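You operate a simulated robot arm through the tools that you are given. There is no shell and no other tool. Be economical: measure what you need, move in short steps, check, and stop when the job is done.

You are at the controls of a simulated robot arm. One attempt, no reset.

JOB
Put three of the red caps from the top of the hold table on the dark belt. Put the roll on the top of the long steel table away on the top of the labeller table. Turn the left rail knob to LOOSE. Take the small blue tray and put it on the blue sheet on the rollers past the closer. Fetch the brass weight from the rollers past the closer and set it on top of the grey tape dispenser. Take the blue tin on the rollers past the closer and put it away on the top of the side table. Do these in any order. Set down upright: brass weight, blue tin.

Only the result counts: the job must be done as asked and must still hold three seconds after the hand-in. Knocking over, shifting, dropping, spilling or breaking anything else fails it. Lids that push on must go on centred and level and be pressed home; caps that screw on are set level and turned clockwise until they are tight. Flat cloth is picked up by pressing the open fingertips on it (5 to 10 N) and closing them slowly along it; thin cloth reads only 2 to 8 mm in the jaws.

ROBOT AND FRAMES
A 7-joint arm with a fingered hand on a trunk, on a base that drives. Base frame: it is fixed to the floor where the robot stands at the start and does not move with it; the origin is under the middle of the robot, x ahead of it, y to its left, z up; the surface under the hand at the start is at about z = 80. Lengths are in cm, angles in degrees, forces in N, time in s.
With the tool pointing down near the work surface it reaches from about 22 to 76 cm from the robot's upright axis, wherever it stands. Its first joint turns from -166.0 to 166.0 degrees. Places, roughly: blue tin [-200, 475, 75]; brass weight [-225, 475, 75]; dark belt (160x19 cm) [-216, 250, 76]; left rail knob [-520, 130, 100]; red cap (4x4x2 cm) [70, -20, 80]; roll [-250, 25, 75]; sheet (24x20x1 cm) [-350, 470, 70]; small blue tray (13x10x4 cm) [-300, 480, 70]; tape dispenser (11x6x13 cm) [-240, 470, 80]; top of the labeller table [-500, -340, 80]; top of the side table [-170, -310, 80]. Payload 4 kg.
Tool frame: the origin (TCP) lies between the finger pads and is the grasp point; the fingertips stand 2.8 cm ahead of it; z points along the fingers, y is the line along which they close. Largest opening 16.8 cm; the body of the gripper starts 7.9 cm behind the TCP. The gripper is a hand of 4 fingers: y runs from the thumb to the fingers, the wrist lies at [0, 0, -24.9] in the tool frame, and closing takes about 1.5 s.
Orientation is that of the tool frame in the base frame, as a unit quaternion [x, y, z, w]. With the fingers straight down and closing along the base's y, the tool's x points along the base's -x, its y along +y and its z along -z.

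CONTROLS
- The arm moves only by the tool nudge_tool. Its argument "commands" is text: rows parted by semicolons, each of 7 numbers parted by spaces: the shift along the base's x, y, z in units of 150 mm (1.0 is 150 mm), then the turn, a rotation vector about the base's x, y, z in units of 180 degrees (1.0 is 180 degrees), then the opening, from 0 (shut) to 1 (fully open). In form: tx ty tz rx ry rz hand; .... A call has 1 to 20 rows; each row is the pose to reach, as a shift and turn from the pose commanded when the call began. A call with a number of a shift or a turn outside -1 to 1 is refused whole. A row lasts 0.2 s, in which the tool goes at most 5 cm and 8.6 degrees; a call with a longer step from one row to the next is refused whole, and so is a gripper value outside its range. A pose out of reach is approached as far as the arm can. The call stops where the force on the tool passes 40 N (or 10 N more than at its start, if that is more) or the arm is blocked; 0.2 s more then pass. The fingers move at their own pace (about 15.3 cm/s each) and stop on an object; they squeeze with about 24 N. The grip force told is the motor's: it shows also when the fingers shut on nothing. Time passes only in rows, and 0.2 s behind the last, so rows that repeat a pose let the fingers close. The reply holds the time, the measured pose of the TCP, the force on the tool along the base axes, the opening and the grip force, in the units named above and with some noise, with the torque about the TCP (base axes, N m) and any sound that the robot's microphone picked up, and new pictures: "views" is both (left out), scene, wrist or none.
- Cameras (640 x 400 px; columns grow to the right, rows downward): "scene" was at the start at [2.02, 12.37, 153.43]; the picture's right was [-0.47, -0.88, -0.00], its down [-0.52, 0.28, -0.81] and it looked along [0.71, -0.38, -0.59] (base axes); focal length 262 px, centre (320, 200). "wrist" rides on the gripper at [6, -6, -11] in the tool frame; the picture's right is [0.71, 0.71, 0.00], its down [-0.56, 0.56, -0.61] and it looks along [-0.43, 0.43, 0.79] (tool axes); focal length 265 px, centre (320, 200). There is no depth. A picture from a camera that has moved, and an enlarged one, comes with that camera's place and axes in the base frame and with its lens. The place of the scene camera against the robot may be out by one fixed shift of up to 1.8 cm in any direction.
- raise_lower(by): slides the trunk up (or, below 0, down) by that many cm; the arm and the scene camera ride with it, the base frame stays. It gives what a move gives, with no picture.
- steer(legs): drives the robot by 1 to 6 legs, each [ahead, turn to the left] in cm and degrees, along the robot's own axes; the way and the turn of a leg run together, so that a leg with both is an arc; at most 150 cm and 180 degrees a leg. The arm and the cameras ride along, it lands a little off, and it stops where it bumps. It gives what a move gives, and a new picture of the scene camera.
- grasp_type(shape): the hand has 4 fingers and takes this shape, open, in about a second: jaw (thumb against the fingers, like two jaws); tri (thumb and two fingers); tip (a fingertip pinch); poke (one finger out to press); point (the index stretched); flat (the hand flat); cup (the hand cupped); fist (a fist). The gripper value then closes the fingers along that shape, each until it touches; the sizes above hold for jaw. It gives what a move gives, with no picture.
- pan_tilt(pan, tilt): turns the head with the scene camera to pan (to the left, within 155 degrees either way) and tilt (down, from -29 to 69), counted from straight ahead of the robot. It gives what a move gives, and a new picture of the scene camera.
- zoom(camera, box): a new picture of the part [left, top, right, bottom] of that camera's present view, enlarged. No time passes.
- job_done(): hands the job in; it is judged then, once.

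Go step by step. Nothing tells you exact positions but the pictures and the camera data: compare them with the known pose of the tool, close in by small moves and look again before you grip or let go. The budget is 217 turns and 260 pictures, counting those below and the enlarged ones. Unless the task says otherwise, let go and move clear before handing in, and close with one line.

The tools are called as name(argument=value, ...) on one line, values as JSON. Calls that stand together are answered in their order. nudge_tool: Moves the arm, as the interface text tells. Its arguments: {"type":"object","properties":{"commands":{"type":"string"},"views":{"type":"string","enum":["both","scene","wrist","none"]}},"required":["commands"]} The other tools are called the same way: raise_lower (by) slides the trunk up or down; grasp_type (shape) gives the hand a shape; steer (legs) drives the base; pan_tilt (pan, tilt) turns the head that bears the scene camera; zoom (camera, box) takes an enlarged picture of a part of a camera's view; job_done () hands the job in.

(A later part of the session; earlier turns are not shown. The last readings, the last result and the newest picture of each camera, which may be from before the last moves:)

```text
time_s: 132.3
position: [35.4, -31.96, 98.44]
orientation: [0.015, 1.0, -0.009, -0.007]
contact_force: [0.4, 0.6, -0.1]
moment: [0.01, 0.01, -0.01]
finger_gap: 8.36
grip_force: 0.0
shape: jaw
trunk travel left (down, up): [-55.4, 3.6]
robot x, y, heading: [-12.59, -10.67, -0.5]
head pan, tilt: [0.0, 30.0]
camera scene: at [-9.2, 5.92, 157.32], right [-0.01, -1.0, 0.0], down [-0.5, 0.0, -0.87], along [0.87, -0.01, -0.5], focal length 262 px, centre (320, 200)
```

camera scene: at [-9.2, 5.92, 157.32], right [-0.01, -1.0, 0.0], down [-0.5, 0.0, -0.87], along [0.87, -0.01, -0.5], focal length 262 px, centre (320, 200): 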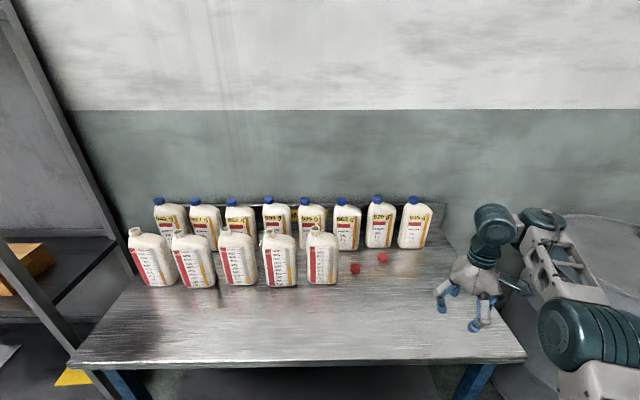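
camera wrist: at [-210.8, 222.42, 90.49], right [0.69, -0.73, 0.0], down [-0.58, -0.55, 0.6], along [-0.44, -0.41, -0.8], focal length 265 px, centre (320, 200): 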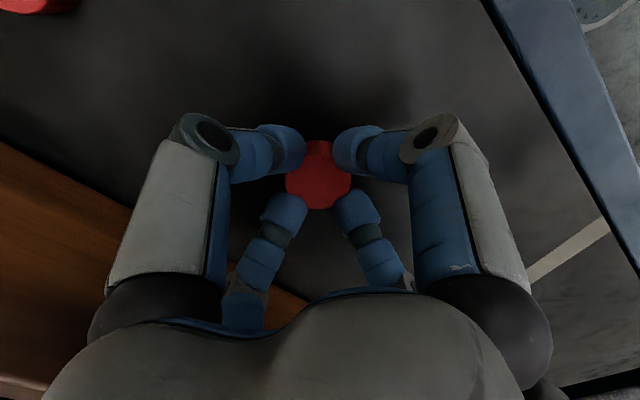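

steer(legs=[[16, 0.5]])

nudge_tool(commands="0.3 0 0 0 0 0 0.5; 0.6 0.1 0 0 0 0 0.5; 0.8 0.3 0 0 0 0 0.5; 1 0.5 0 0 0 0 0.5; 1 0.6 0 0 0 0 0.5", views="wrist")

```text
time_s: 133.8
position: [51.66, -31.5, 98.44]
orientation: [0.009, 1.0, -0.009, -0.007]
contact_force: [-0.1, 0.2, -0.9]
moment: [0.0, 0.03, 0.02]
finger_gap: 8.36
grip_force: 0.1
shape: jaw
trunk travel left (down, up): [-55.4, 3.6]
robot x, y, heading: [3.56, -10.48, 0.2]
head pan, tilt: [0.0, 30.0]
camera scene: at [6.79, 5.91, 157.32], right [0.0, -1.0, 0.0], down [-0.5, 0.0, -0.87], along [0.87, 0.0, -0.5], focal length 262 px, centre (320, 200)
```

scene: 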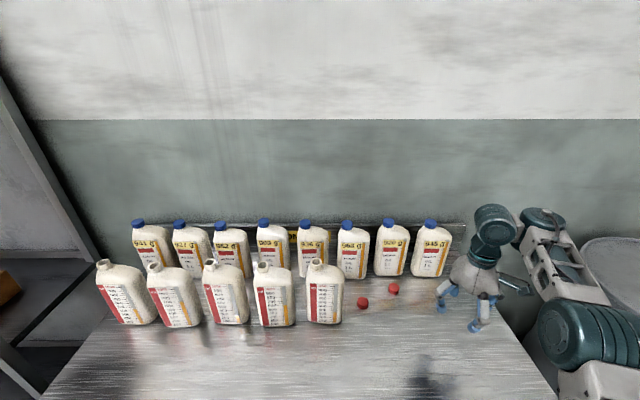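

```text
time_s: 135.0
position: [66.86, -22.53, 98.33]
orientation: [0.01, 1.0, -0.008, -0.007]
contact_force: [0.1, 0.0, -0.4]
moment: [0.02, -0.03, 0.02]
finger_gap: 8.37
grip_force: 0.0
shape: jaw
trunk travel left (down, up): [-55.4, 3.6]
robot x, y, heading: [3.2, -10.64, 0.2]
head pan, tilt: [0.0, 30.0]
camera wrist: at [60.63, -28.38, 109.52], right [-0.69, 0.72, 0.0], down [0.58, 0.56, 0.6], along [0.43, 0.41, -0.8], focal length 265 px, centre (320, 200)
```

wrist: 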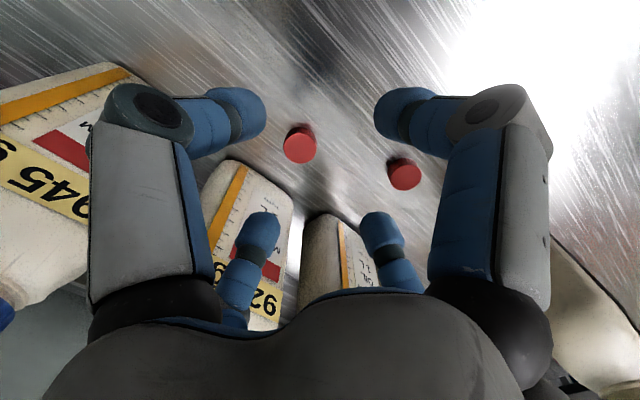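

C measures (71.7,-21), with the jug face about 7 cm behind it. I move over it first, then straight down.

nudge_tool(commands="0.2 0.1 0 0 0 0 0.45; 0.31 0.1 -0.2 0 0 0 0.45; 0.31 0.1 -0.45 0 0 0 0.45; 0.31 0.1 -0.65 0 0 0 0.45; 0.31 0.1 -0.65 0 0 0 0.45", views="both")

```text
time_s: 136.2
position: [71.18, -20.91, 88.74]
orientation: [0.009, 1.0, -0.009, -0.007]
contact_force: [-1.5, 0.1, 0.3]
moment: [-0.01, -0.14, -0.04]
finger_gap: 7.55
grip_force: 0.0
shape: jaw
trunk travel left (down, up): [-55.4, 3.6]
robot x, y, heading: [3.69, -10.5, 0.2]
head pan, tilt: [0.0, 30.0]
camera scene: at [6.72, 5.91, 157.32], right [0.0, -1.0, 0.0], down [-0.5, 0.0, -0.87], along [0.87, 0.0, -0.5], focal length 262 px, centre (320, 200)
camera wrist: at [65.06, -26.79, 99.79], right [-0.69, 0.72, 0.0], down [0.58, 0.56, 0.6], along [0.43, 0.41, -0.8], focal length 265 px, centre (320, 200)
```

scene: 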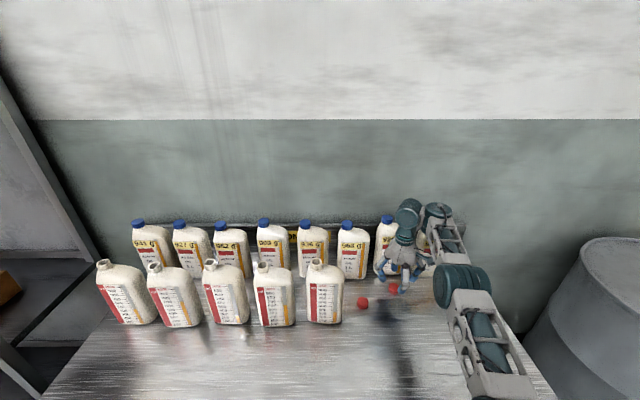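
wrist: 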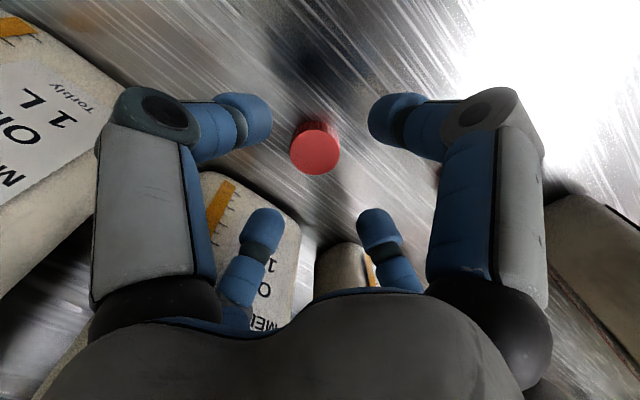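

There is a slight lag and a moment about y, possibly a light touch on the jug behind. I back off 1.5 cm and look closely.

nudge_tool(commands="-0.1 0 0 0 0 0 0.45; -0.1 0 0 0 0 0 0.45", views="none")

zoom(camera="scene", box=[300, 180, 500, 305])

```text
time_s: 136.8
position: [69.81, -20.95, 88.73]
orientation: [0.009, 1.0, -0.008, -0.006]
contact_force: [-0.5, -0.3, -0.4]
moment: [-0.02, -0.05, -0.01]
finger_gap: 7.59
grip_force: 0.0
shape: jaw
trunk travel left (down, up): [-55.4, 3.6]
robot x, y, heading: [3.29, -10.46, 0.1]
head pan, tilt: [0.0, 30.0]
```

```text
3.20 times, centred on (400, 242) of scene
camera zoom: at [6.71, 5.91, 157.32], right [0.0, -1.0, 0.0], down [-0.5, 0.0, -0.87], along [0.87, 0.0, -0.5], focal length 838 px, centre (64, 64)
```

zoom: 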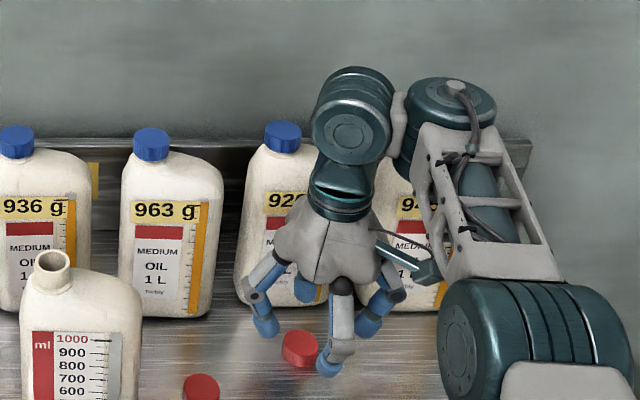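

The jug looks unmoved, but C is tight against it. Cap D at (65.4,-9.4) has more room if I turn the hand about 35° clockwise, so I back out, rotate and go over D.

nudge_tool(commands="-0.1 0 0.25 0 0 0 0.45; -0.3 0 0.45 0 0 -0.04 0.45; -0.4 0.1 0.6 0 0 -0.08 0.45; -0.4 0.3 0.6 0 0 -0.12 0.45; -0.35 0.5 0.6 0 0 -0.16 0.45; -0.3 0.7 0.6 0 0 -0.194 0.45; -0.29 0.76 0.5 0 0 -0.194 0.45; -0.29 0.76 0.5 0 0 -0.194 0.45", views="both")

```text
time_s: 138.6
position: [65.29, -9.75, 96.2]
orientation: [0.31, 0.951, -0.007, -0.01]
contact_force: [0.2, 0.5, 0.2]
moment: [-0.02, -0.01, 0.0]
finger_gap: 7.58
grip_force: 0.1
shape: jaw
trunk travel left (down, up): [-55.4, 3.6]
robot x, y, heading: [2.98, -10.58, 0.0]
head pan, tilt: [0.0, 30.0]
camera scene: at [6.73, 5.91, 157.32], right [0.0, -1.0, 0.0], down [-0.5, 0.0, -0.87], along [0.87, 0.0, -0.5], focal length 262 px, centre (320, 200)
camera wrist: at [57.13, -11.07, 107.4], right [-0.15, 0.99, 0.0], down [0.79, 0.13, 0.6], along [0.59, 0.09, -0.8], focal length 265 px, centre (320, 200)
```

scene: 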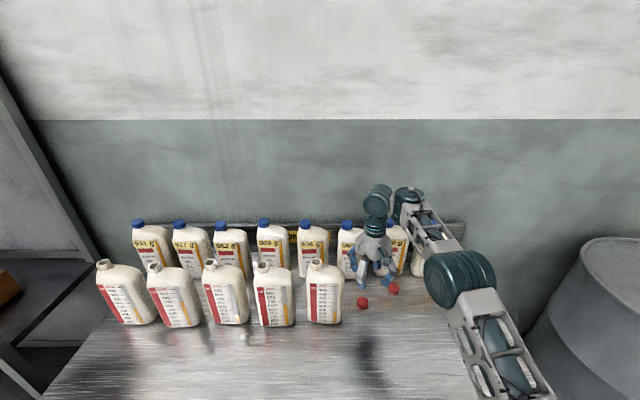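
wrist: 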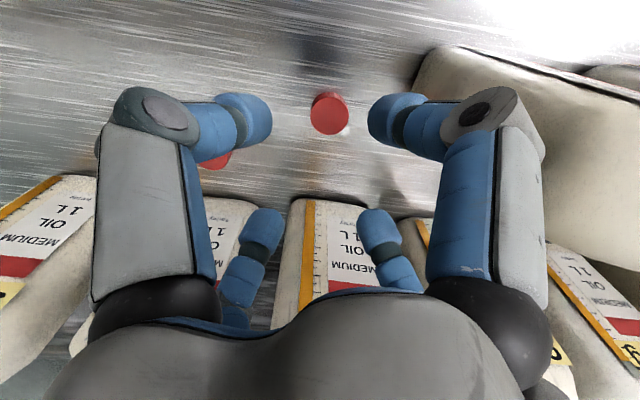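

D measures (65.8,-8.8), with the jug corner about 8 cm off to the side. I descend and grip.

nudge_tool(commands="0.03 0.06 -0.2 0 0 0 0.45; 0.03 0.06 -0.45 0 0 0 0.45; 0.03 0.06 -0.7 0 0 0 0.45; 0.03 0.06 -0.8 0 0 0 0.45; 0.03 0.06 -0.86 0 0 0 0.45; 0.03 0.06 -0.86 0 0 0 0.2; 0.03 0.06 -0.86 0 0 0 0; 0.03 0.06 -0.86 0 0 0 0; 0.03 0.06 -0.86 0 0 0 0; 0.03 0.06 -0.86 0 0 0 0", views="wrist")

```text
time_s: 140.8
position: [65.81, -8.77, 83.49]
orientation: [0.31, 0.951, -0.006, -0.009]
contact_force: [0.5, 0.1, -0.3]
moment: [0.0, -0.01, 0.01]
finger_gap: 3.17
grip_force: 24.1
shape: jaw
trunk travel left (down, up): [-55.4, 3.6]
robot x, y, heading: [3.57, -10.57, 0.0]
head pan, tilt: [0.0, 30.0]
camera wrist: at [57.62, -10.19, 94.56], right [-0.16, 0.99, 0.0], down [0.79, 0.13, 0.6], along [0.59, 0.09, -0.8], focal length 265 px, centre (320, 200)
```

wrist: 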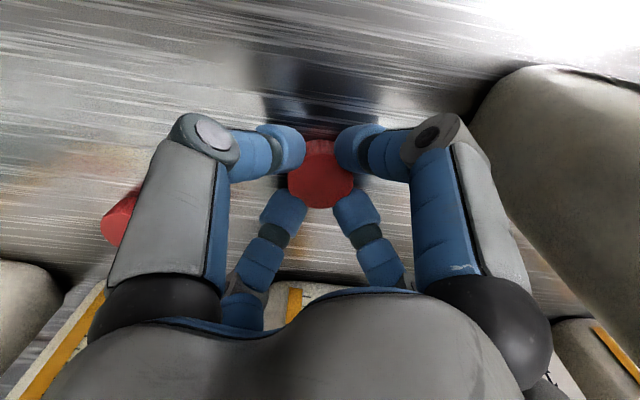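

Gripped. I lift straight up, then back away from the jugs.

nudge_tool(commands="0 0 0.3 0 0 0 0; 0 0 0.6 0 0 0 0; 0 0 0.9 0 0 0 0; 0 -0.2 1 0 0 0 0; 0 -0.45 1 0 0 0 0; -0.2 -0.65 1 0 0 0 0; -0.4 -0.85 1 0 0 0 0; -0.65 -0.95 1 0 0 0 0; -0.9 -1 1 0 0 0 0", views="scene")

```text
time_s: 142.8
position: [52.66, -23.52, 98.31]
orientation: [0.309, 0.951, -0.006, -0.008]
contact_force: [-0.2, 1.0, -0.1]
moment: [0.02, 0.04, -0.01]
finger_gap: 3.13
grip_force: 23.9
shape: jaw
trunk travel left (down, up): [-55.4, 3.6]
robot x, y, heading: [3.24, -10.79, 0.3]
head pan, tilt: [0.0, 30.0]
camera scene: at [6.65, 5.91, 157.32], right [0.0, -1.0, 0.0], down [-0.5, 0.0, -0.87], along [0.87, 0.0, -0.5], focal length 262 px, centre (320, 200)
```

scene: 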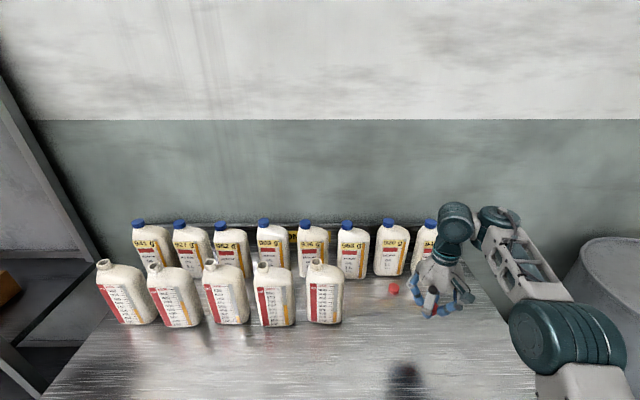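

All is fine here. I drive to the belt with the third cap, a bit further along.

steer(legs=[[-62, 0], [0, 111.2], [130, 0], [130, 0], [0, 68.8]])

```text
time_s: 166.2
position: [-201.35, 243.9, 98.28]
orientation: [0.949, -0.314, 0.009, -0.006]
contact_force: [0.3, 0.0, -0.2]
moment: [0.01, 0.01, 0.01]
finger_gap: 3.11
grip_force: 24.3
shape: jaw
trunk travel left (down, up): [-55.4, 3.6]
robot x, y, heading: [-152.18, 230.42, 179.7]
head pan, tilt: [0.0, 30.0]
camera scene: at [-155.05, 214.46, 157.32], right [0.01, 1.0, 0.0], down [0.5, 0.0, -0.87], along [-0.87, 0.01, -0.5], focal length 262 px, centre (320, 200)
```

scene: 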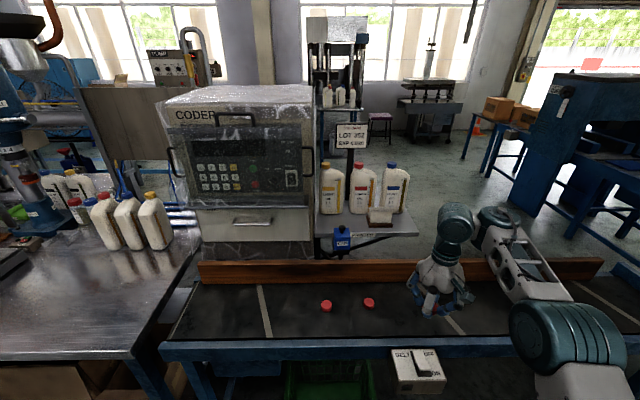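

nudge_tool(commands="-0.3 0.1 0 0 0 0 0; -0.6 0.2 0 0 0 0 0; -0.9 0.25 0 0 0 0 0; -1 0.25 -0.25 0 0 0 0; -1 0.25 -0.55 0 0 0 0; -1 0.25 -0.85 0 0 0 0", views="wrist")

```text
time_s: 167.6
position: [-216.1, 247.75, 85.42]
orientation: [0.95, -0.314, 0.009, -0.006]
contact_force: [0.5, 0.0, -0.2]
moment: [0.0, 0.04, 0.01]
finger_gap: 3.15
grip_force: 24.2
shape: jaw
trunk travel left (down, up): [-55.4, 3.6]
robot x, y, heading: [-152.21, 230.47, 179.6]
head pan, tilt: [0.0, 30.0]
camera wrist: at [-208.17, 248.85, 96.56], right [0.15, -0.99, 0.0], down [-0.79, -0.12, 0.6], along [-0.59, -0.08, -0.8], focal length 265 px, centre (320, 200)
```

wrist: 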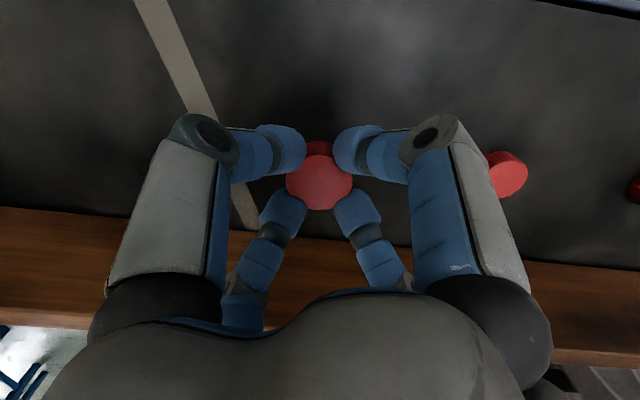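

nudge_tool(commands="0 0 -0.2 0 0 0 0; 0 0 -0.36 0 0 0 0; 0 0 -0.39 0 0 0 0; 0 0 -0.405 0 0 0 0; 0 0 -0.415 0 0 0 0", views="none")

```text
time_s: 168.8
position: [-216.3, 247.66, 79.35]
orientation: [0.949, -0.314, 0.009, -0.007]
contact_force: [0.9, 1.0, 2.4]
moment: [0.01, 0.03, -0.01]
finger_gap: 3.15
grip_force: 23.5
shape: jaw
out of reach, approached as far as the arm can: row 2, 3
trunk travel left (down, up): [-55.4, 3.6]
robot x, y, heading: [-152.24, 230.82, 179.4]
head pan, tilt: [0.0, 30.0]
```

nudge_tool(commands="0 0 -0.005 0 0 0 0; 0 0 -0.005 0 0 0 0.2; 0 0 -0.005 0 0 0 0.35; 0 0 -0.005 0 0 0 0.35; 0 0 0.2 0 0 0 0.35; 0 0 0.5 0 0 0 0.35; 0 0 0.8 0 0 0 0.35; 0 0 1 0 0 0 0.35; 0.3 0 1 0 0 0 0.35; 0.6 0 1 0 0 0 0.35; 0.9 0 1 0 0 0 0.35", views="scene")

```text
time_s: 171.2
position: [-202.73, 247.75, 94.47]
orientation: [0.95, -0.313, 0.009, -0.007]
contact_force: [0.0, 0.5, 0.4]
moment: [-0.01, -0.01, 0.0]
finger_gap: 5.86
grip_force: 0.0
shape: jaw
trunk travel left (down, up): [-55.4, 3.6]
robot x, y, heading: [-152.27, 230.67, 179.6]
head pan, tilt: [0.0, 30.0]
camera scene: at [-155.01, 214.47, 157.32], right [0.01, 1.0, 0.0], down [0.5, 0.0, -0.87], along [-0.87, 0.01, -0.5], focal length 262 px, centre (320, 200)
```

scene: 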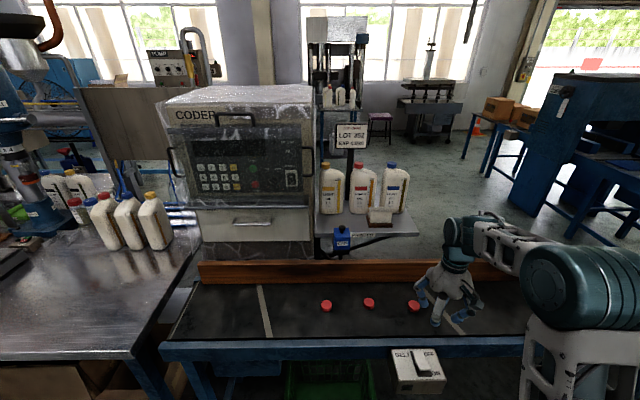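

Three caps are on the belt. I straighten the hand, raise it a little, and look right toward the closer and rollers.

nudge_tool(commands="0.1 0 0.1 0 0 0.04 0.6; 0.2 0 0.2 0 0 0.08 0.6; 0.3 0 0.3 0 0 0.12 0.6; 0.4 0 0.4 0 0 0.16 0.6; 0.5 0 0.4 0 0 0.194 0.6", views="none")

pan_tilt(pan=-60, tilt=15)

```text
time_s: 172.3
position: [-195.23, 247.67, 100.56]
orientation: [1.0, -0.015, 0.007, -0.009]
contact_force: [-1.0, 0.5, 0.0]
moment: [0.02, -0.02, -0.01]
finger_gap: 10.01
grip_force: 0.2
shape: jaw
trunk travel left (down, up): [-55.4, 3.6]
robot x, y, heading: [-152.66, 230.81, 179.7]
head pan, tilt: [0.0, 30.0]
```

```text
time_s: 173.7
position: [-195.39, 247.81, 100.33]
orientation: [1.0, -0.015, 0.007, -0.009]
contact_force: [-1.1, -0.3, 0.6]
moment: [0.0, 0.02, 0.01]
finger_gap: 10.0
grip_force: 0.1
shape: jaw
trunk travel left (down, up): [-55.4, 3.6]
robot x, y, heading: [-152.54, 230.17, 179.9]
head pan, tilt: [-60.0, 15.0]
camera scene: at [-150.61, 222.53, 159.74], right [0.87, 0.49, 0.0], down [0.13, -0.23, -0.97], along [-0.48, 0.84, -0.26], focal length 262 px, centre (320, 200)
```

scene: 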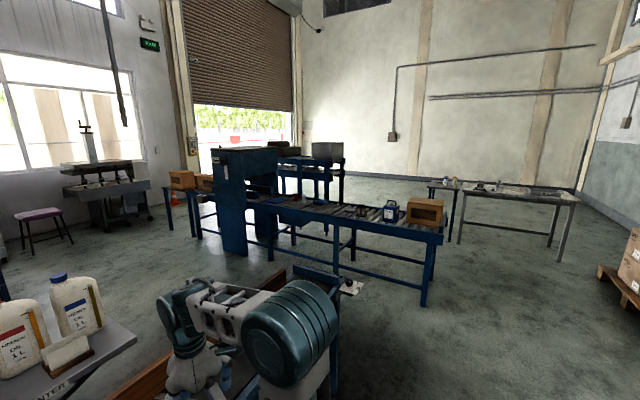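

zoom(camera="scene", box=[150, 130, 470, 330])

```text
2.00 times, centred on (310, 230) of scene
camera zoom: at [-150.61, 222.53, 159.74], right [0.87, 0.49, 0.0], down [0.13, -0.23, -0.97], along [-0.48, 0.84, -0.26], focal length 524 px, centre (340, 140)
```

zoom: 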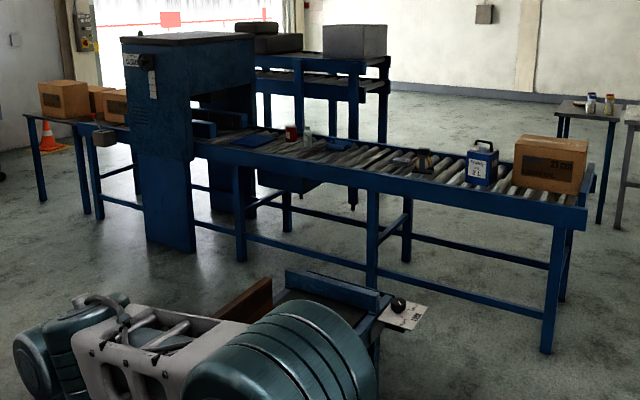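

The roller conveyor runs along x with its front edge at y≈445–450. It carries a tin, tape dispenser, weight, red can and sheet, with a carton at the right end. I drive round the belt end to stand south of it.

raise_lower(by=3.5)

steer(legs=[[0, -89.9], [145, 0], [0, 90], [92, 0], [0, -90]])

pan_tilt(pan=0, tilt=30)

```text
time_s: 174.4
position: [-195.24, 247.71, 103.85]
orientation: [1.0, -0.014, 0.007, -0.009]
contact_force: [-0.6, 0.6, 0.1]
moment: [-0.01, 0.03, 0.04]
finger_gap: 10.03
grip_force: 0.0
shape: jaw
trunk travel left (down, up): [-58.9, 0.1]
robot x, y, heading: [-151.92, 230.18, 179.7]
head pan, tilt: [-60.0, 15.0]
```

```text
time_s: 197.4
position: [-221.66, 418.28, 103.77]
orientation: [-0.684, 0.73, -0.012, 0.0]
contact_force: [-0.4, -0.6, 0.1]
moment: [0.0, -0.01, 0.01]
finger_gap: 10.02
grip_force: 0.0
shape: jaw
trunk travel left (down, up): [-58.9, 0.1]
robot x, y, heading: [-240.29, 375.95, 87.7]
head pan, tilt: [-60.0, 15.0]
camera scene: at [-248.21, 375.06, 163.24], right [0.46, -0.89, 0.0], down [-0.23, -0.12, -0.97], along [0.86, 0.45, -0.26], focal length 262 px, centre (320, 200)
```

scene: 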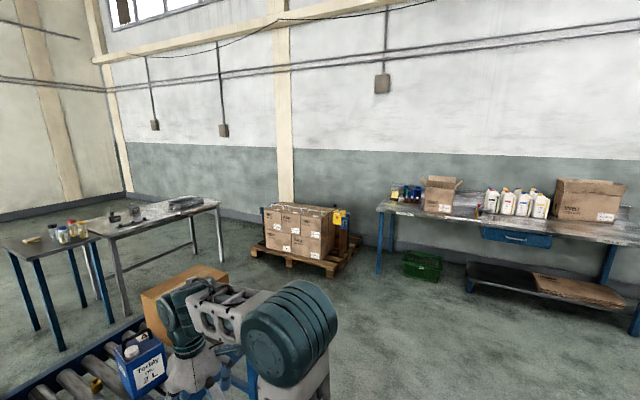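

```text
time_s: 198.7
position: [-221.61, 418.23, 103.82]
orientation: [-0.684, 0.73, -0.011, 0.0]
contact_force: [-0.5, 0.7, -0.2]
moment: [0.0, -0.02, 0.01]
finger_gap: 10.07
grip_force: 0.1
shape: jaw
trunk travel left (down, up): [-58.9, 0.1]
robot x, y, heading: [-240.36, 375.47, 87.7]
head pan, tilt: [0.0, 30.0]
camera scene: at [-256.1, 379.79, 160.82], right [1.0, -0.04, 0.0], down [-0.02, -0.5, -0.87], along [0.04, 0.87, -0.5], focal length 262 px, centre (320, 200)
```

scene: 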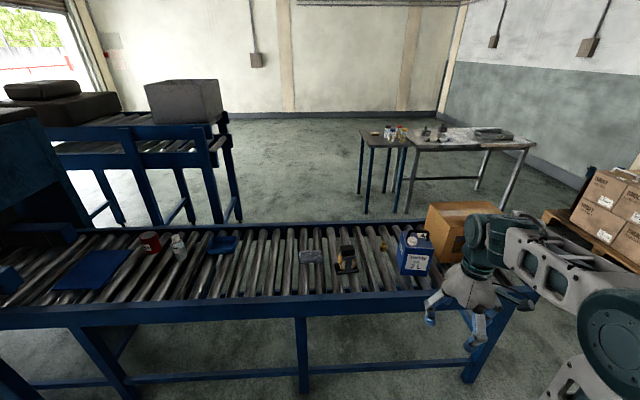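

zoom(camera="scene", box=[40, 200, 300, 330])

zoom(camera="scene", box=[270, 200, 470, 300])

```text
2.46 times, centred on (170, 265) of scene
camera zoom: at [-256.1, 379.79, 160.82], right [1.0, -0.04, 0.0], down [-0.02, -0.5, -0.87], along [0.04, 0.87, -0.5], focal length 645 px, centre (689, 40)
```

zoom: 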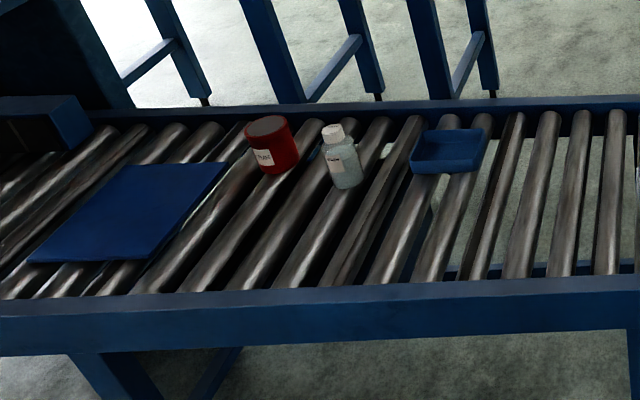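

```text
3.20 times, centred on (370, 250) of scene
camera zoom: at [-256.1, 379.79, 160.82], right [1.0, -0.04, 0.0], down [-0.02, -0.5, -0.87], along [0.04, 0.87, -0.5], focal length 838 px, centre (160, 40)
```

zoom: 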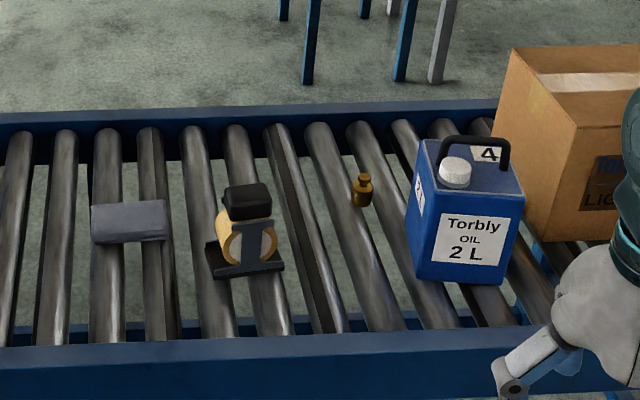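

Now I can see the sheet (~-350,465), red can, bottle, tray (~-298,477), a grey block, tape dispenser (~-240,463), brass weight (~-222,473) and tin (~-205,470). I edge closer for the weight.

steer(legs=[[33, 2.3]])

nudge_tool(commands="0 0.2 0 0 0 0 0.45; 0 0.4 0 0 0 0 0.45; 0 0.6 0 0 0 0 0.45", views="both")

```text
time_s: 200.9
position: [-222.52, 452.53, 103.8]
orientation: [-0.698, 0.716, -0.011, 0.001]
contact_force: [0.3, -0.4, 0.9]
moment: [-0.02, -0.02, -0.04]
finger_gap: 10.02
grip_force: 0.0
shape: jaw
trunk travel left (down, up): [-58.9, 0.1]
robot x, y, heading: [-239.56, 409.63, 90.0]
head pan, tilt: [0.0, 30.0]
camera scene: at [-255.48, 412.74, 160.82], right [1.0, 0.0, 0.0], down [0.0, -0.5, -0.87], along [0.0, 0.87, -0.5], focal length 262 px, centre (320, 200)
```

scene: 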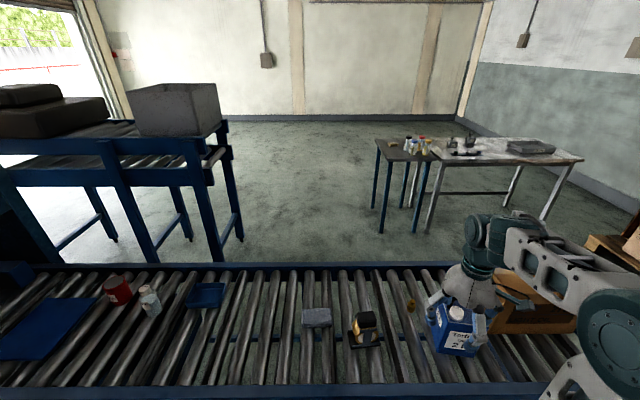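

```text
time_s: 201.7
position: [-222.59, 461.75, 103.96]
orientation: [-0.698, 0.716, -0.011, 0.001]
contact_force: [-0.9, -0.3, 0.5]
moment: [0.04, 0.05, -0.02]
finger_gap: 7.6
grip_force: 0.0
shape: jaw
trunk travel left (down, up): [-58.9, 0.1]
robot x, y, heading: [-239.68, 409.75, 89.8]
head pan, tilt: [0.0, 30.0]
camera scene: at [-255.5, 412.73, 160.81], right [1.0, 0.0, 0.0], down [0.0, -0.5, -0.87], along [0.0, 0.87, -0.5], focal length 262 px, centre (320, 200)
camera wrist: at [-217.01, 455.61, 115.09], right [-0.72, -0.69, 0.0], down [-0.56, 0.58, 0.6], along [-0.41, 0.43, -0.8], focal length 265 px, centre (320, 200)
```

scene: 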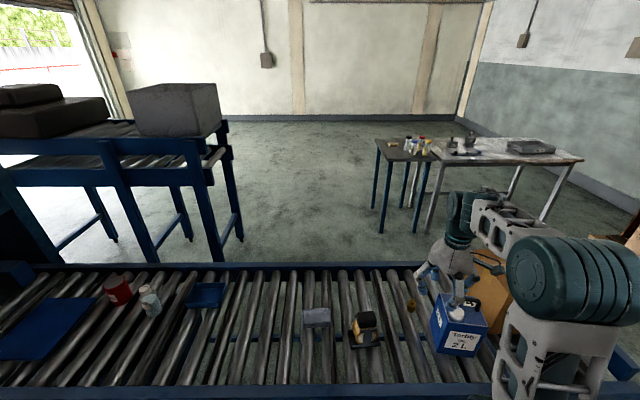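
wrist: 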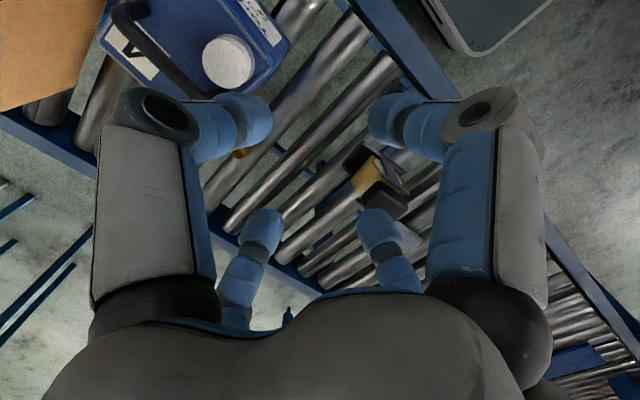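

The weight measures about (-220.5,481), just behind the tin's back-left corner. To keep fingers and wrist camera clear of the tin, I rotate the hand about -130° at this safe height.

nudge_tool(commands="0 0.05 0 0 0 -0.045 0.45; 0 0.1 0 0 0 -0.09 0.45; 0 0.15 0 0 0 -0.135 0.45; 0 0.2 0 0 0 -0.18 0.45; 0 0.25 0 0 0 -0.225 0.45; 0 0.3 0 0 0 -0.27 0.45; 0 0.4 0 0 0 -0.315 0.45; 0 0.5 0 0 0 -0.36 0.45; 0 0.6 0 0 0 -0.405 0.45; 0 0.7 0 0 0 -0.45 0.45; 0.05 0.8 0 0 0 -0.495 0.45; 0.1 0.9 0 0 0 -0.54 0.45; 0.14 1 0 0 0 -0.585 0.45; 0.14 1 0 0 0 -0.63 0.45; 0.14 1 0 0 0 -0.675 0.45; 0.14 1 0 0 0 -0.72 0.45", views="wrist")

```text
time_s: 205.1
position: [-220.43, 476.67, 103.74]
orientation: [0.351, 0.936, -0.005, -0.01]
contact_force: [0.5, 0.0, -0.1]
moment: [0.01, -0.01, -0.02]
finger_gap: 7.6
grip_force: 0.1
shape: jaw
trunk travel left (down, up): [-58.9, 0.1]
robot x, y, heading: [-239.67, 409.69, 89.7]
head pan, tilt: [0.0, 30.0]
camera wrist: at [-228.85, 475.93, 114.97], right [-0.07, 1.0, 0.0], down [0.8, 0.06, 0.6], along [0.6, 0.04, -0.8], focal length 265 px, centre (320, 200)
```

wrist: 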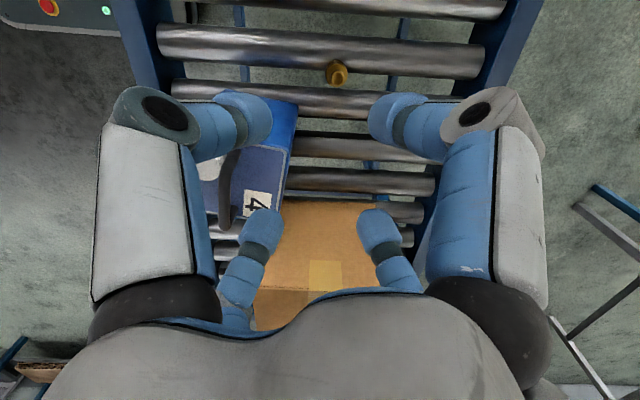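

Good view: weight at about (-221,478.7), tin corner at (-216,473), which leaves enough room. I descend in stages.

nudge_tool(commands="-0.04 0.13 -0.25 0 0 0 0.45; -0.04 0.13 -0.5 0 0 0 0.45; -0.04 0.13 -0.8 0 0 0 0.45; -0.04 0.13 -1 0 0 0 0.45; -0.04 0.13 -1 0 0 0 0.45", views="both")

```text
time_s: 206.3
position: [-221.27, 478.51, 88.88]
orientation: [0.35, 0.937, -0.006, -0.009]
contact_force: [0.3, 0.1, 0.0]
moment: [0.01, -0.02, 0.01]
finger_gap: 7.6
grip_force: 0.1
shape: jaw
trunk travel left (down, up): [-58.9, 0.1]
robot x, y, heading: [-239.56, 409.27, 89.8]
head pan, tilt: [0.0, 30.0]
camera scene: at [-255.48, 412.68, 160.82], right [1.0, 0.0, 0.0], down [0.0, -0.5, -0.87], along [0.0, 0.87, -0.5], focal length 262 px, centre (320, 200)
camera wrist: at [-229.57, 477.81, 100.01], right [-0.07, 1.0, 0.0], down [0.8, 0.06, 0.6], along [0.6, 0.04, -0.8], focal length 265 px, centre (320, 200)
```

scene: 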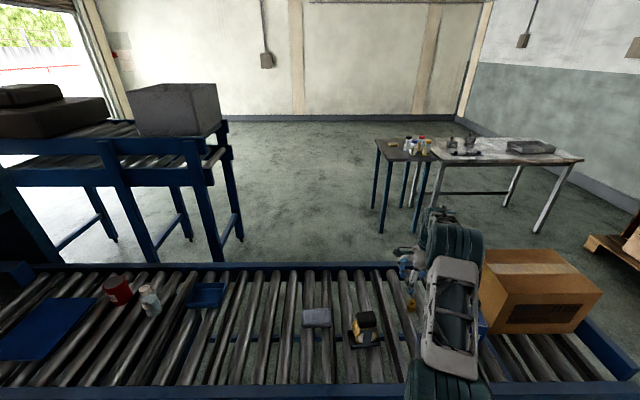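
wrist: 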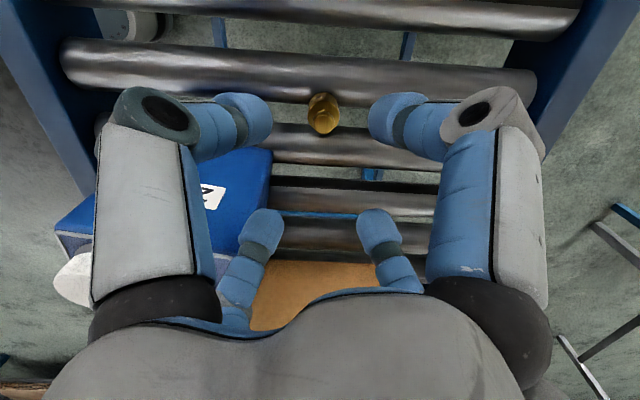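

The forearm would pass close over the tin here, so it's smarter to take the tin first. It can go to the side table on this round, and I'll do the weight and tray on a later visit. I go up and over the tin with the fingers closing along y.

nudge_tool(commands="0 0 0.3 0 0 0 0.6; 0 0 0.6 0 0 0 0.8; 0 0 0.9 0 0 0 1; 0 0 1 0 0 0.04 1; 0.1 -0.1 1 0 0 0.08 1; 0.3 -0.3 1 0 0 0.12 1; 0.5 -0.5 1 0 0 0.16 1; 0.7 -0.7 1 0 0 0.2 1; 0.85 -0.85 1 0 0 0.222 1; 0.85 -0.85 1 0 0 0.222 1", views="both")

```text
time_s: 208.5
position: [-208.32, 465.78, 103.81]
orientation: [0.008, 1.0, -0.009, -0.007]
contact_force: [-0.4, -0.4, -0.3]
moment: [0.0, 0.01, -0.01]
finger_gap: 16.8
grip_force: 0.1
shape: jaw
trunk travel left (down, up): [-58.9, 0.1]
robot x, y, heading: [-239.39, 409.48, 90.3]
head pan, tilt: [0.0, 30.0]
camera scene: at [-255.48, 412.69, 160.82], right [1.0, 0.0, 0.0], down [0.0, -0.5, -0.87], along [0.0, 0.87, -0.5], focal length 262 px, centre (320, 200)
camera wrist: at [-214.35, 459.87, 114.97], right [-0.7, 0.72, 0.0], down [0.58, 0.56, 0.6], along [0.43, 0.41, -0.8], focal length 265 px, centre (320, 200)
```

scene: 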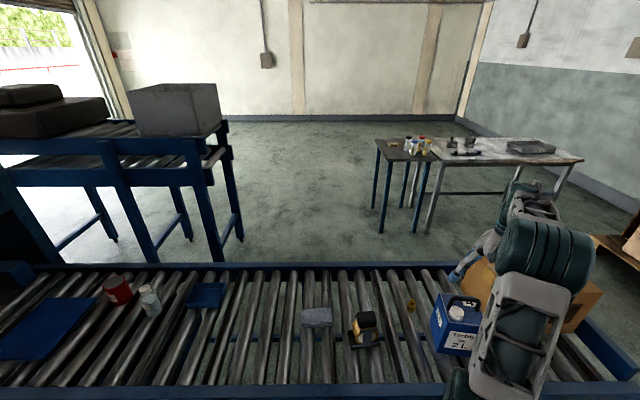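
wrist: 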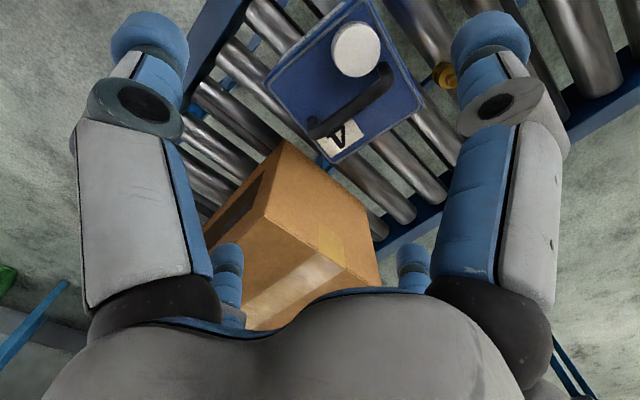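

The tin top is clear: about 10×10 cm, centred at (-211.7,466), squarely aligned. I lower over it with the fingers front and back.

nudge_tool(commands="-0.12 0 0 0 0 0 0.9; -0.227 0.007 -0.1 0 0 0 0.9; -0.227 0.007 -0.3 0 0 0 0.9; -0.227 0.007 -0.5 0 0 0 0.9; -0.227 0.007 -0.7 0 0 0 0.9; -0.227 0.007 -0.7 0 0 0 0.9", views="both")

```text
time_s: 209.9
position: [-211.83, 466.07, 93.45]
orientation: [0.008, 1.0, -0.009, -0.007]
contact_force: [0.5, 0.3, 0.5]
moment: [0.01, -0.01, 0.02]
finger_gap: 15.16
grip_force: 0.1
shape: jaw
trunk travel left (down, up): [-58.9, 0.1]
robot x, y, heading: [-239.35, 409.46, 89.9]
head pan, tilt: [0.0, 30.0]
camera scene: at [-255.48, 412.69, 160.82], right [1.0, 0.0, 0.0], down [0.0, -0.5, -0.87], along [0.0, 0.87, -0.5], focal length 262 px, centre (320, 200)
camera wrist: at [-217.83, 460.11, 104.46], right [-0.69, 0.72, 0.0], down [0.58, 0.56, 0.6], along [0.43, 0.41, -0.8], focal length 265 px, centre (320, 200)
```

scene: 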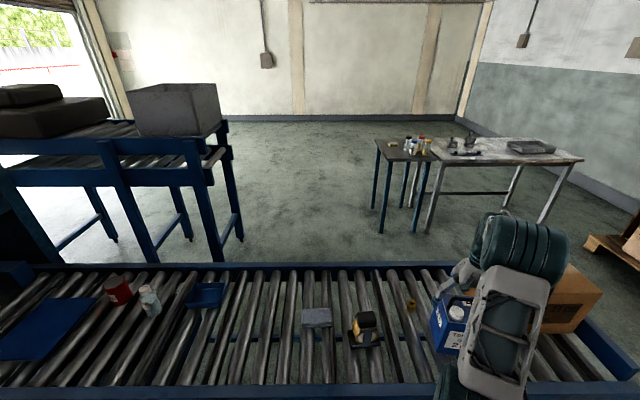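
wrist: 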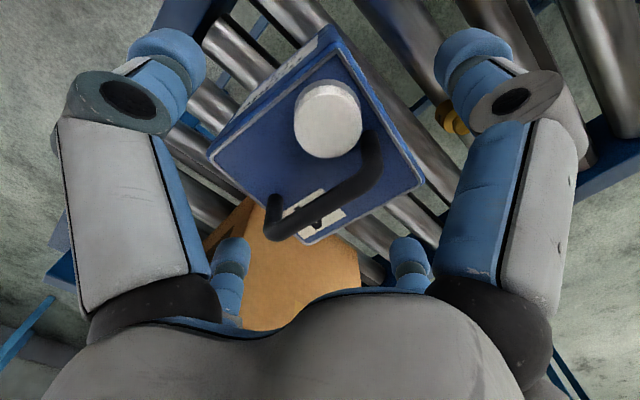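

nudge_tool(commands="-0.03 -0.03 -0.1 0 0 0 0.8; -0.03 -0.03 -0.2 0 0 0 0.8; -0.03 -0.03 -0.28 0 0 0 0.8; -0.03 -0.03 -0.28 0 0 0 0.8", views="wrist")

```text
time_s: 210.9
position: [-212.13, 465.5, 89.12]
orientation: [0.009, 1.0, -0.009, -0.007]
contact_force: [3.0, 2.3, 2.7]
moment: [0.15, -0.11, -0.02]
finger_gap: 13.56
grip_force: 0.0
shape: jaw
trunk travel left (down, up): [-58.9, 0.1]
robot x, y, heading: [-239.25, 409.8, 89.8]
head pan, tilt: [0.0, 30.0]
camera wrist: at [-218.25, 459.65, 100.24], right [-0.69, 0.72, 0.0], down [0.58, 0.56, 0.6], along [0.43, 0.41, -0.8], focal length 265 px, centre (320, 200)
```

wrist: 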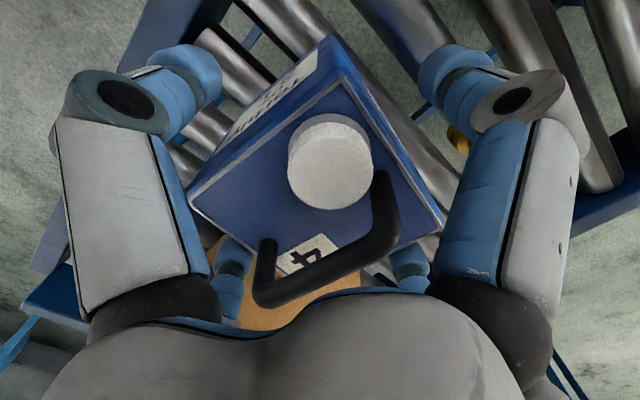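

A light touch, likely the handle against the palm. I rise 4 mm and close the fingers.

nudge_tool(commands="0 0 0.03 0 0 0 0.8; 0 0 0.03 0 0 0 0.6; 0 0 0.03 0 0 0 0.4; 0 0 0.03 0 0 0 0.2; 0 0 0.03 0 0 0 0; 0 0 0.03 0 0 0 0; 0 0 0.03 0 0 0 0; 0 0 0.03 0 0 0 0", views="wrist")

```text
time_s: 212.7
position: [-212.25, 465.52, 89.49]
orientation: [0.008, 1.0, -0.01, -0.007]
contact_force: [0.3, 0.4, -0.2]
moment: [-0.12, 0.11, 0.01]
finger_gap: 10.33
grip_force: 23.9
shape: jaw
trunk travel left (down, up): [-58.9, 0.1]
robot x, y, heading: [-239.59, 409.18, 89.8]
head pan, tilt: [0.0, 30.0]
camera wrist: at [-218.3, 459.65, 100.65], right [-0.69, 0.72, 0.0], down [0.58, 0.56, 0.6], along [0.43, 0.41, -0.8], focal length 265 px, centre (320, 200)
```

wrist: 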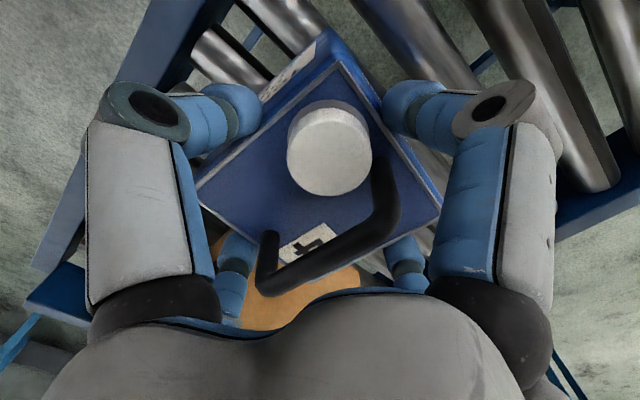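

Gripped at 10.3 cm. I test-lift gently.

nudge_tool(commands="0 0 0.05 0 0 0 0; 0 0 0.1 0 0 0 0; 0 0 0.15 0 0 0 0; 0 0 0.2 0 0 0 0; 0 0 0.2 0 0 0 0; 0 0 0.2 0 0 0 0", views="both")

```text
time_s: 214.1
position: [-212.24, 465.61, 92.35]
orientation: [0.009, 1.0, -0.01, -0.006]
contact_force: [0.5, 0.1, -19.8]
moment: [-0.21, 0.21, 0.01]
finger_gap: 10.34
grip_force: 23.4
shape: jaw
trunk travel left (down, up): [-58.9, 0.1]
robot x, y, heading: [-239.72, 409.14, 89.9]
head pan, tilt: [0.0, 30.0]
camera scene: at [-255.38, 412.88, 160.82], right [1.0, 0.0, 0.0], down [0.0, -0.5, -0.87], along [0.0, 0.87, -0.5], focal length 262 px, centre (320, 200)
camera wrist: at [-218.25, 459.67, 103.54], right [-0.69, 0.72, 0.0], down [0.58, 0.56, 0.6], along [0.43, 0.41, -0.8], focal length 265 px, centre (320, 200)
```

scene: 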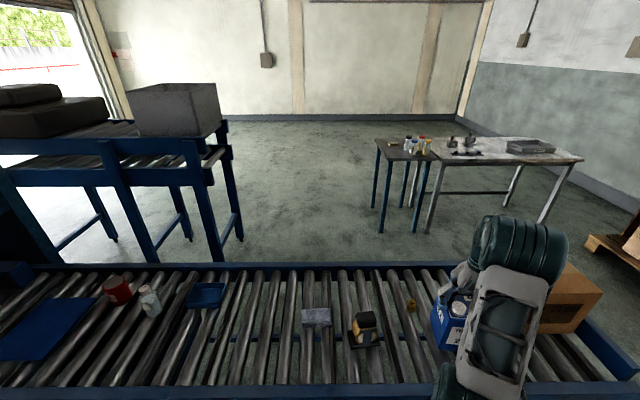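
wrist: 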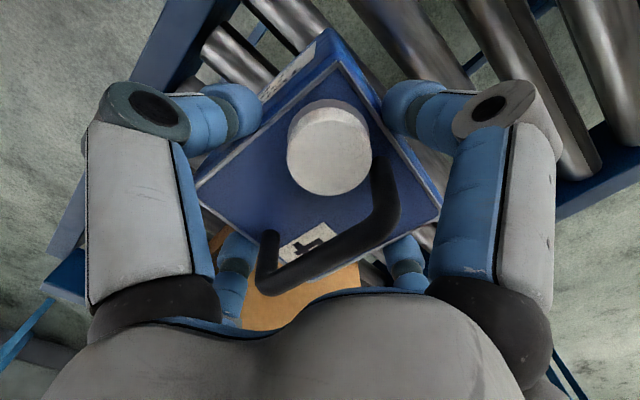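

Held firmly with a 20 N load and no slip. I lift further and pull the tin in toward the robot.

nudge_tool(commands="0 0 0.2 0 0 0 0; 0 0 0.4 0 0 0 0; 0 0 0.6 0 0 0 0; 0 0 0.8 0 0 0 0; 0 0 1 0 0 0 0; 0 -0.2 1 0 0 0 0; 0 -0.4 1 0 0 0 0; 0 -0.6 1 0 0 0 0", views="scene")

```text
time_s: 215.9
position: [-212.06, 456.27, 107.66]
orientation: [0.009, 1.0, -0.009, -0.008]
contact_force: [0.4, 0.5, -18.8]
moment: [-0.16, 0.13, -0.03]
finger_gap: 10.36
grip_force: 24.3
shape: jaw
trunk travel left (down, up): [-58.9, 0.1]
robot x, y, heading: [-239.23, 409.27, 89.9]
head pan, tilt: [0.0, 30.0]
camera scene: at [-255.37, 412.74, 160.83], right [1.0, 0.0, 0.0], down [0.0, -0.5, -0.87], along [0.0, 0.87, -0.5], focal length 262 px, centre (320, 200)
```

scene: 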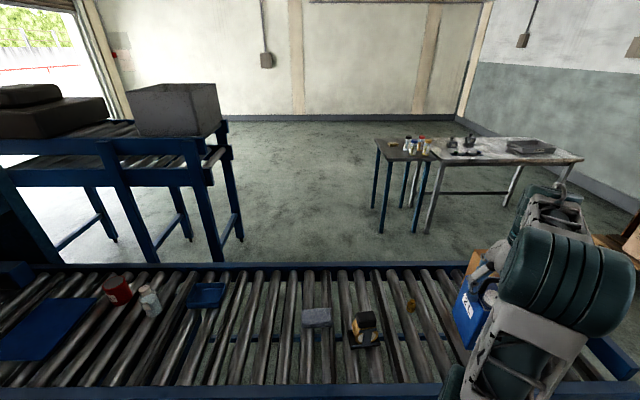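

I back off and drive around the belt end and down the open aisle toward the side table.

steer(legs=[[-37, 0], [0, -90], [100, 0], [0, -90], [150, 0], [150, 0]])

```text
time_s: 244.7
position: [-167.48, 24.27, 107.53]
orientation: [1.0, 0.002, 0.007, -0.009]
contact_force: [0.0, 0.6, -20.1]
moment: [0.22, -0.2, 0.03]
finger_gap: 10.27
grip_force: 24.4
shape: jaw
trunk travel left (down, up): [-58.9, 0.1]
robot x, y, heading: [-141.24, 72.09, -89.4]
head pan, tilt: [0.0, 30.0]
camera scene: at [-124.52, 69.2, 160.82], right [-1.0, -0.02, 0.0], down [-0.01, 0.5, -0.87], along [0.02, -0.87, -0.5], focal length 262 px, centre (320, 200)
```

scene: 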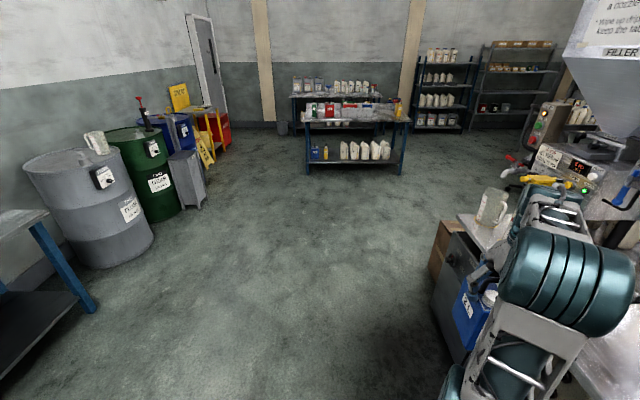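

The aisle is clear and the side table is ahead, front edge at about y=-274. I continue, keeping slightly left of the filler.

steer(legs=[[75, 4], [75, -4.6], [85, 0]])

zoom(camera="scene", box=[160, 120, 520, 345])

```text
time_s: 256.6
position: [-158.25, -210.89, 107.7]
orientation: [1.0, -0.002, 0.006, -0.01]
contact_force: [-0.1, -0.8, -18.7]
moment: [0.18, -0.21, -0.01]
finger_gap: 10.25
grip_force: 24.0
shape: jaw
trunk travel left (down, up): [-58.9, 0.1]
robot x, y, heading: [-131.64, -163.57, -89.4]
head pan, tilt: [0.0, 30.0]
camera scene: at [-115.03, -166.44, 160.82], right [-1.0, -0.01, 0.0], down [0.0, 0.5, -0.87], along [0.01, -0.87, -0.5], focal length 262 px, centre (320, 200)
```

scene: 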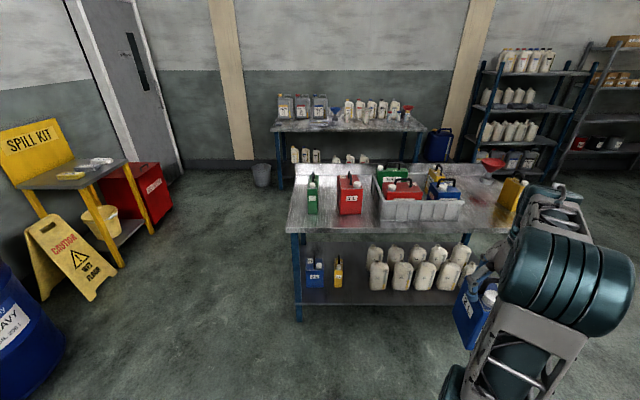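

```text
1.78 times, centred on (340, 232) of scene
camera zoom: at [-115.03, -166.44, 160.82], right [-1.0, -0.01, 0.0], down [0.0, 0.5, -0.87], along [0.01, -0.87, -0.5], focal length 466 px, centre (284, 142)
```

zoom: 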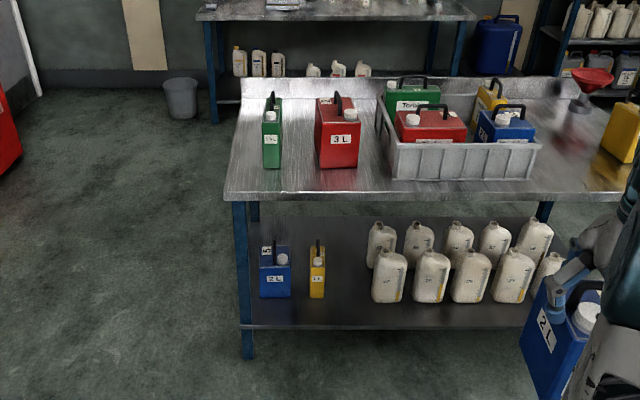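

This is the side table: there is free space between the grey crate and the yellow can, about (-205,-287). I shift right toward it.

steer(legs=[[0, -38.5], [75, 0], [0, 37.9]])

```text
time_s: 264.3
position: [-205.6, -269.06, 107.69]
orientation: [1.0, -0.01, 0.007, -0.011]
contact_force: [0.3, 0.1, -19.7]
moment: [0.23, -0.21, 0.04]
finger_gap: 10.21
grip_force: 23.9
shape: jaw
trunk travel left (down, up): [-58.9, 0.1]
robot x, y, heading: [-177.75, -221.89, -90.2]
head pan, tilt: [0.0, 30.0]
camera scene: at [-161.4, -225.12, 160.81], right [-1.0, 0.01, 0.0], down [0.0, 0.5, -0.87], along [-0.01, -0.87, -0.5], focal length 262 px, centre (320, 200)
```

scene: 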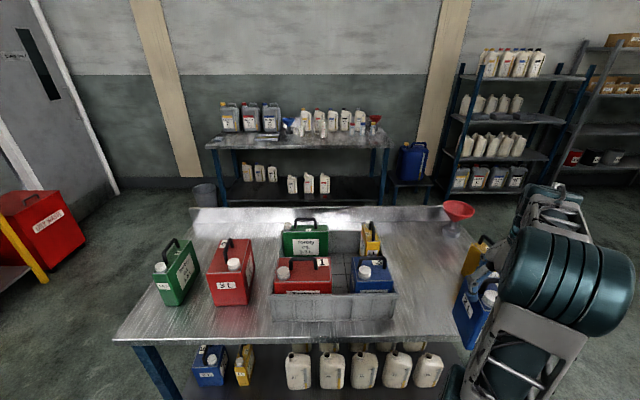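

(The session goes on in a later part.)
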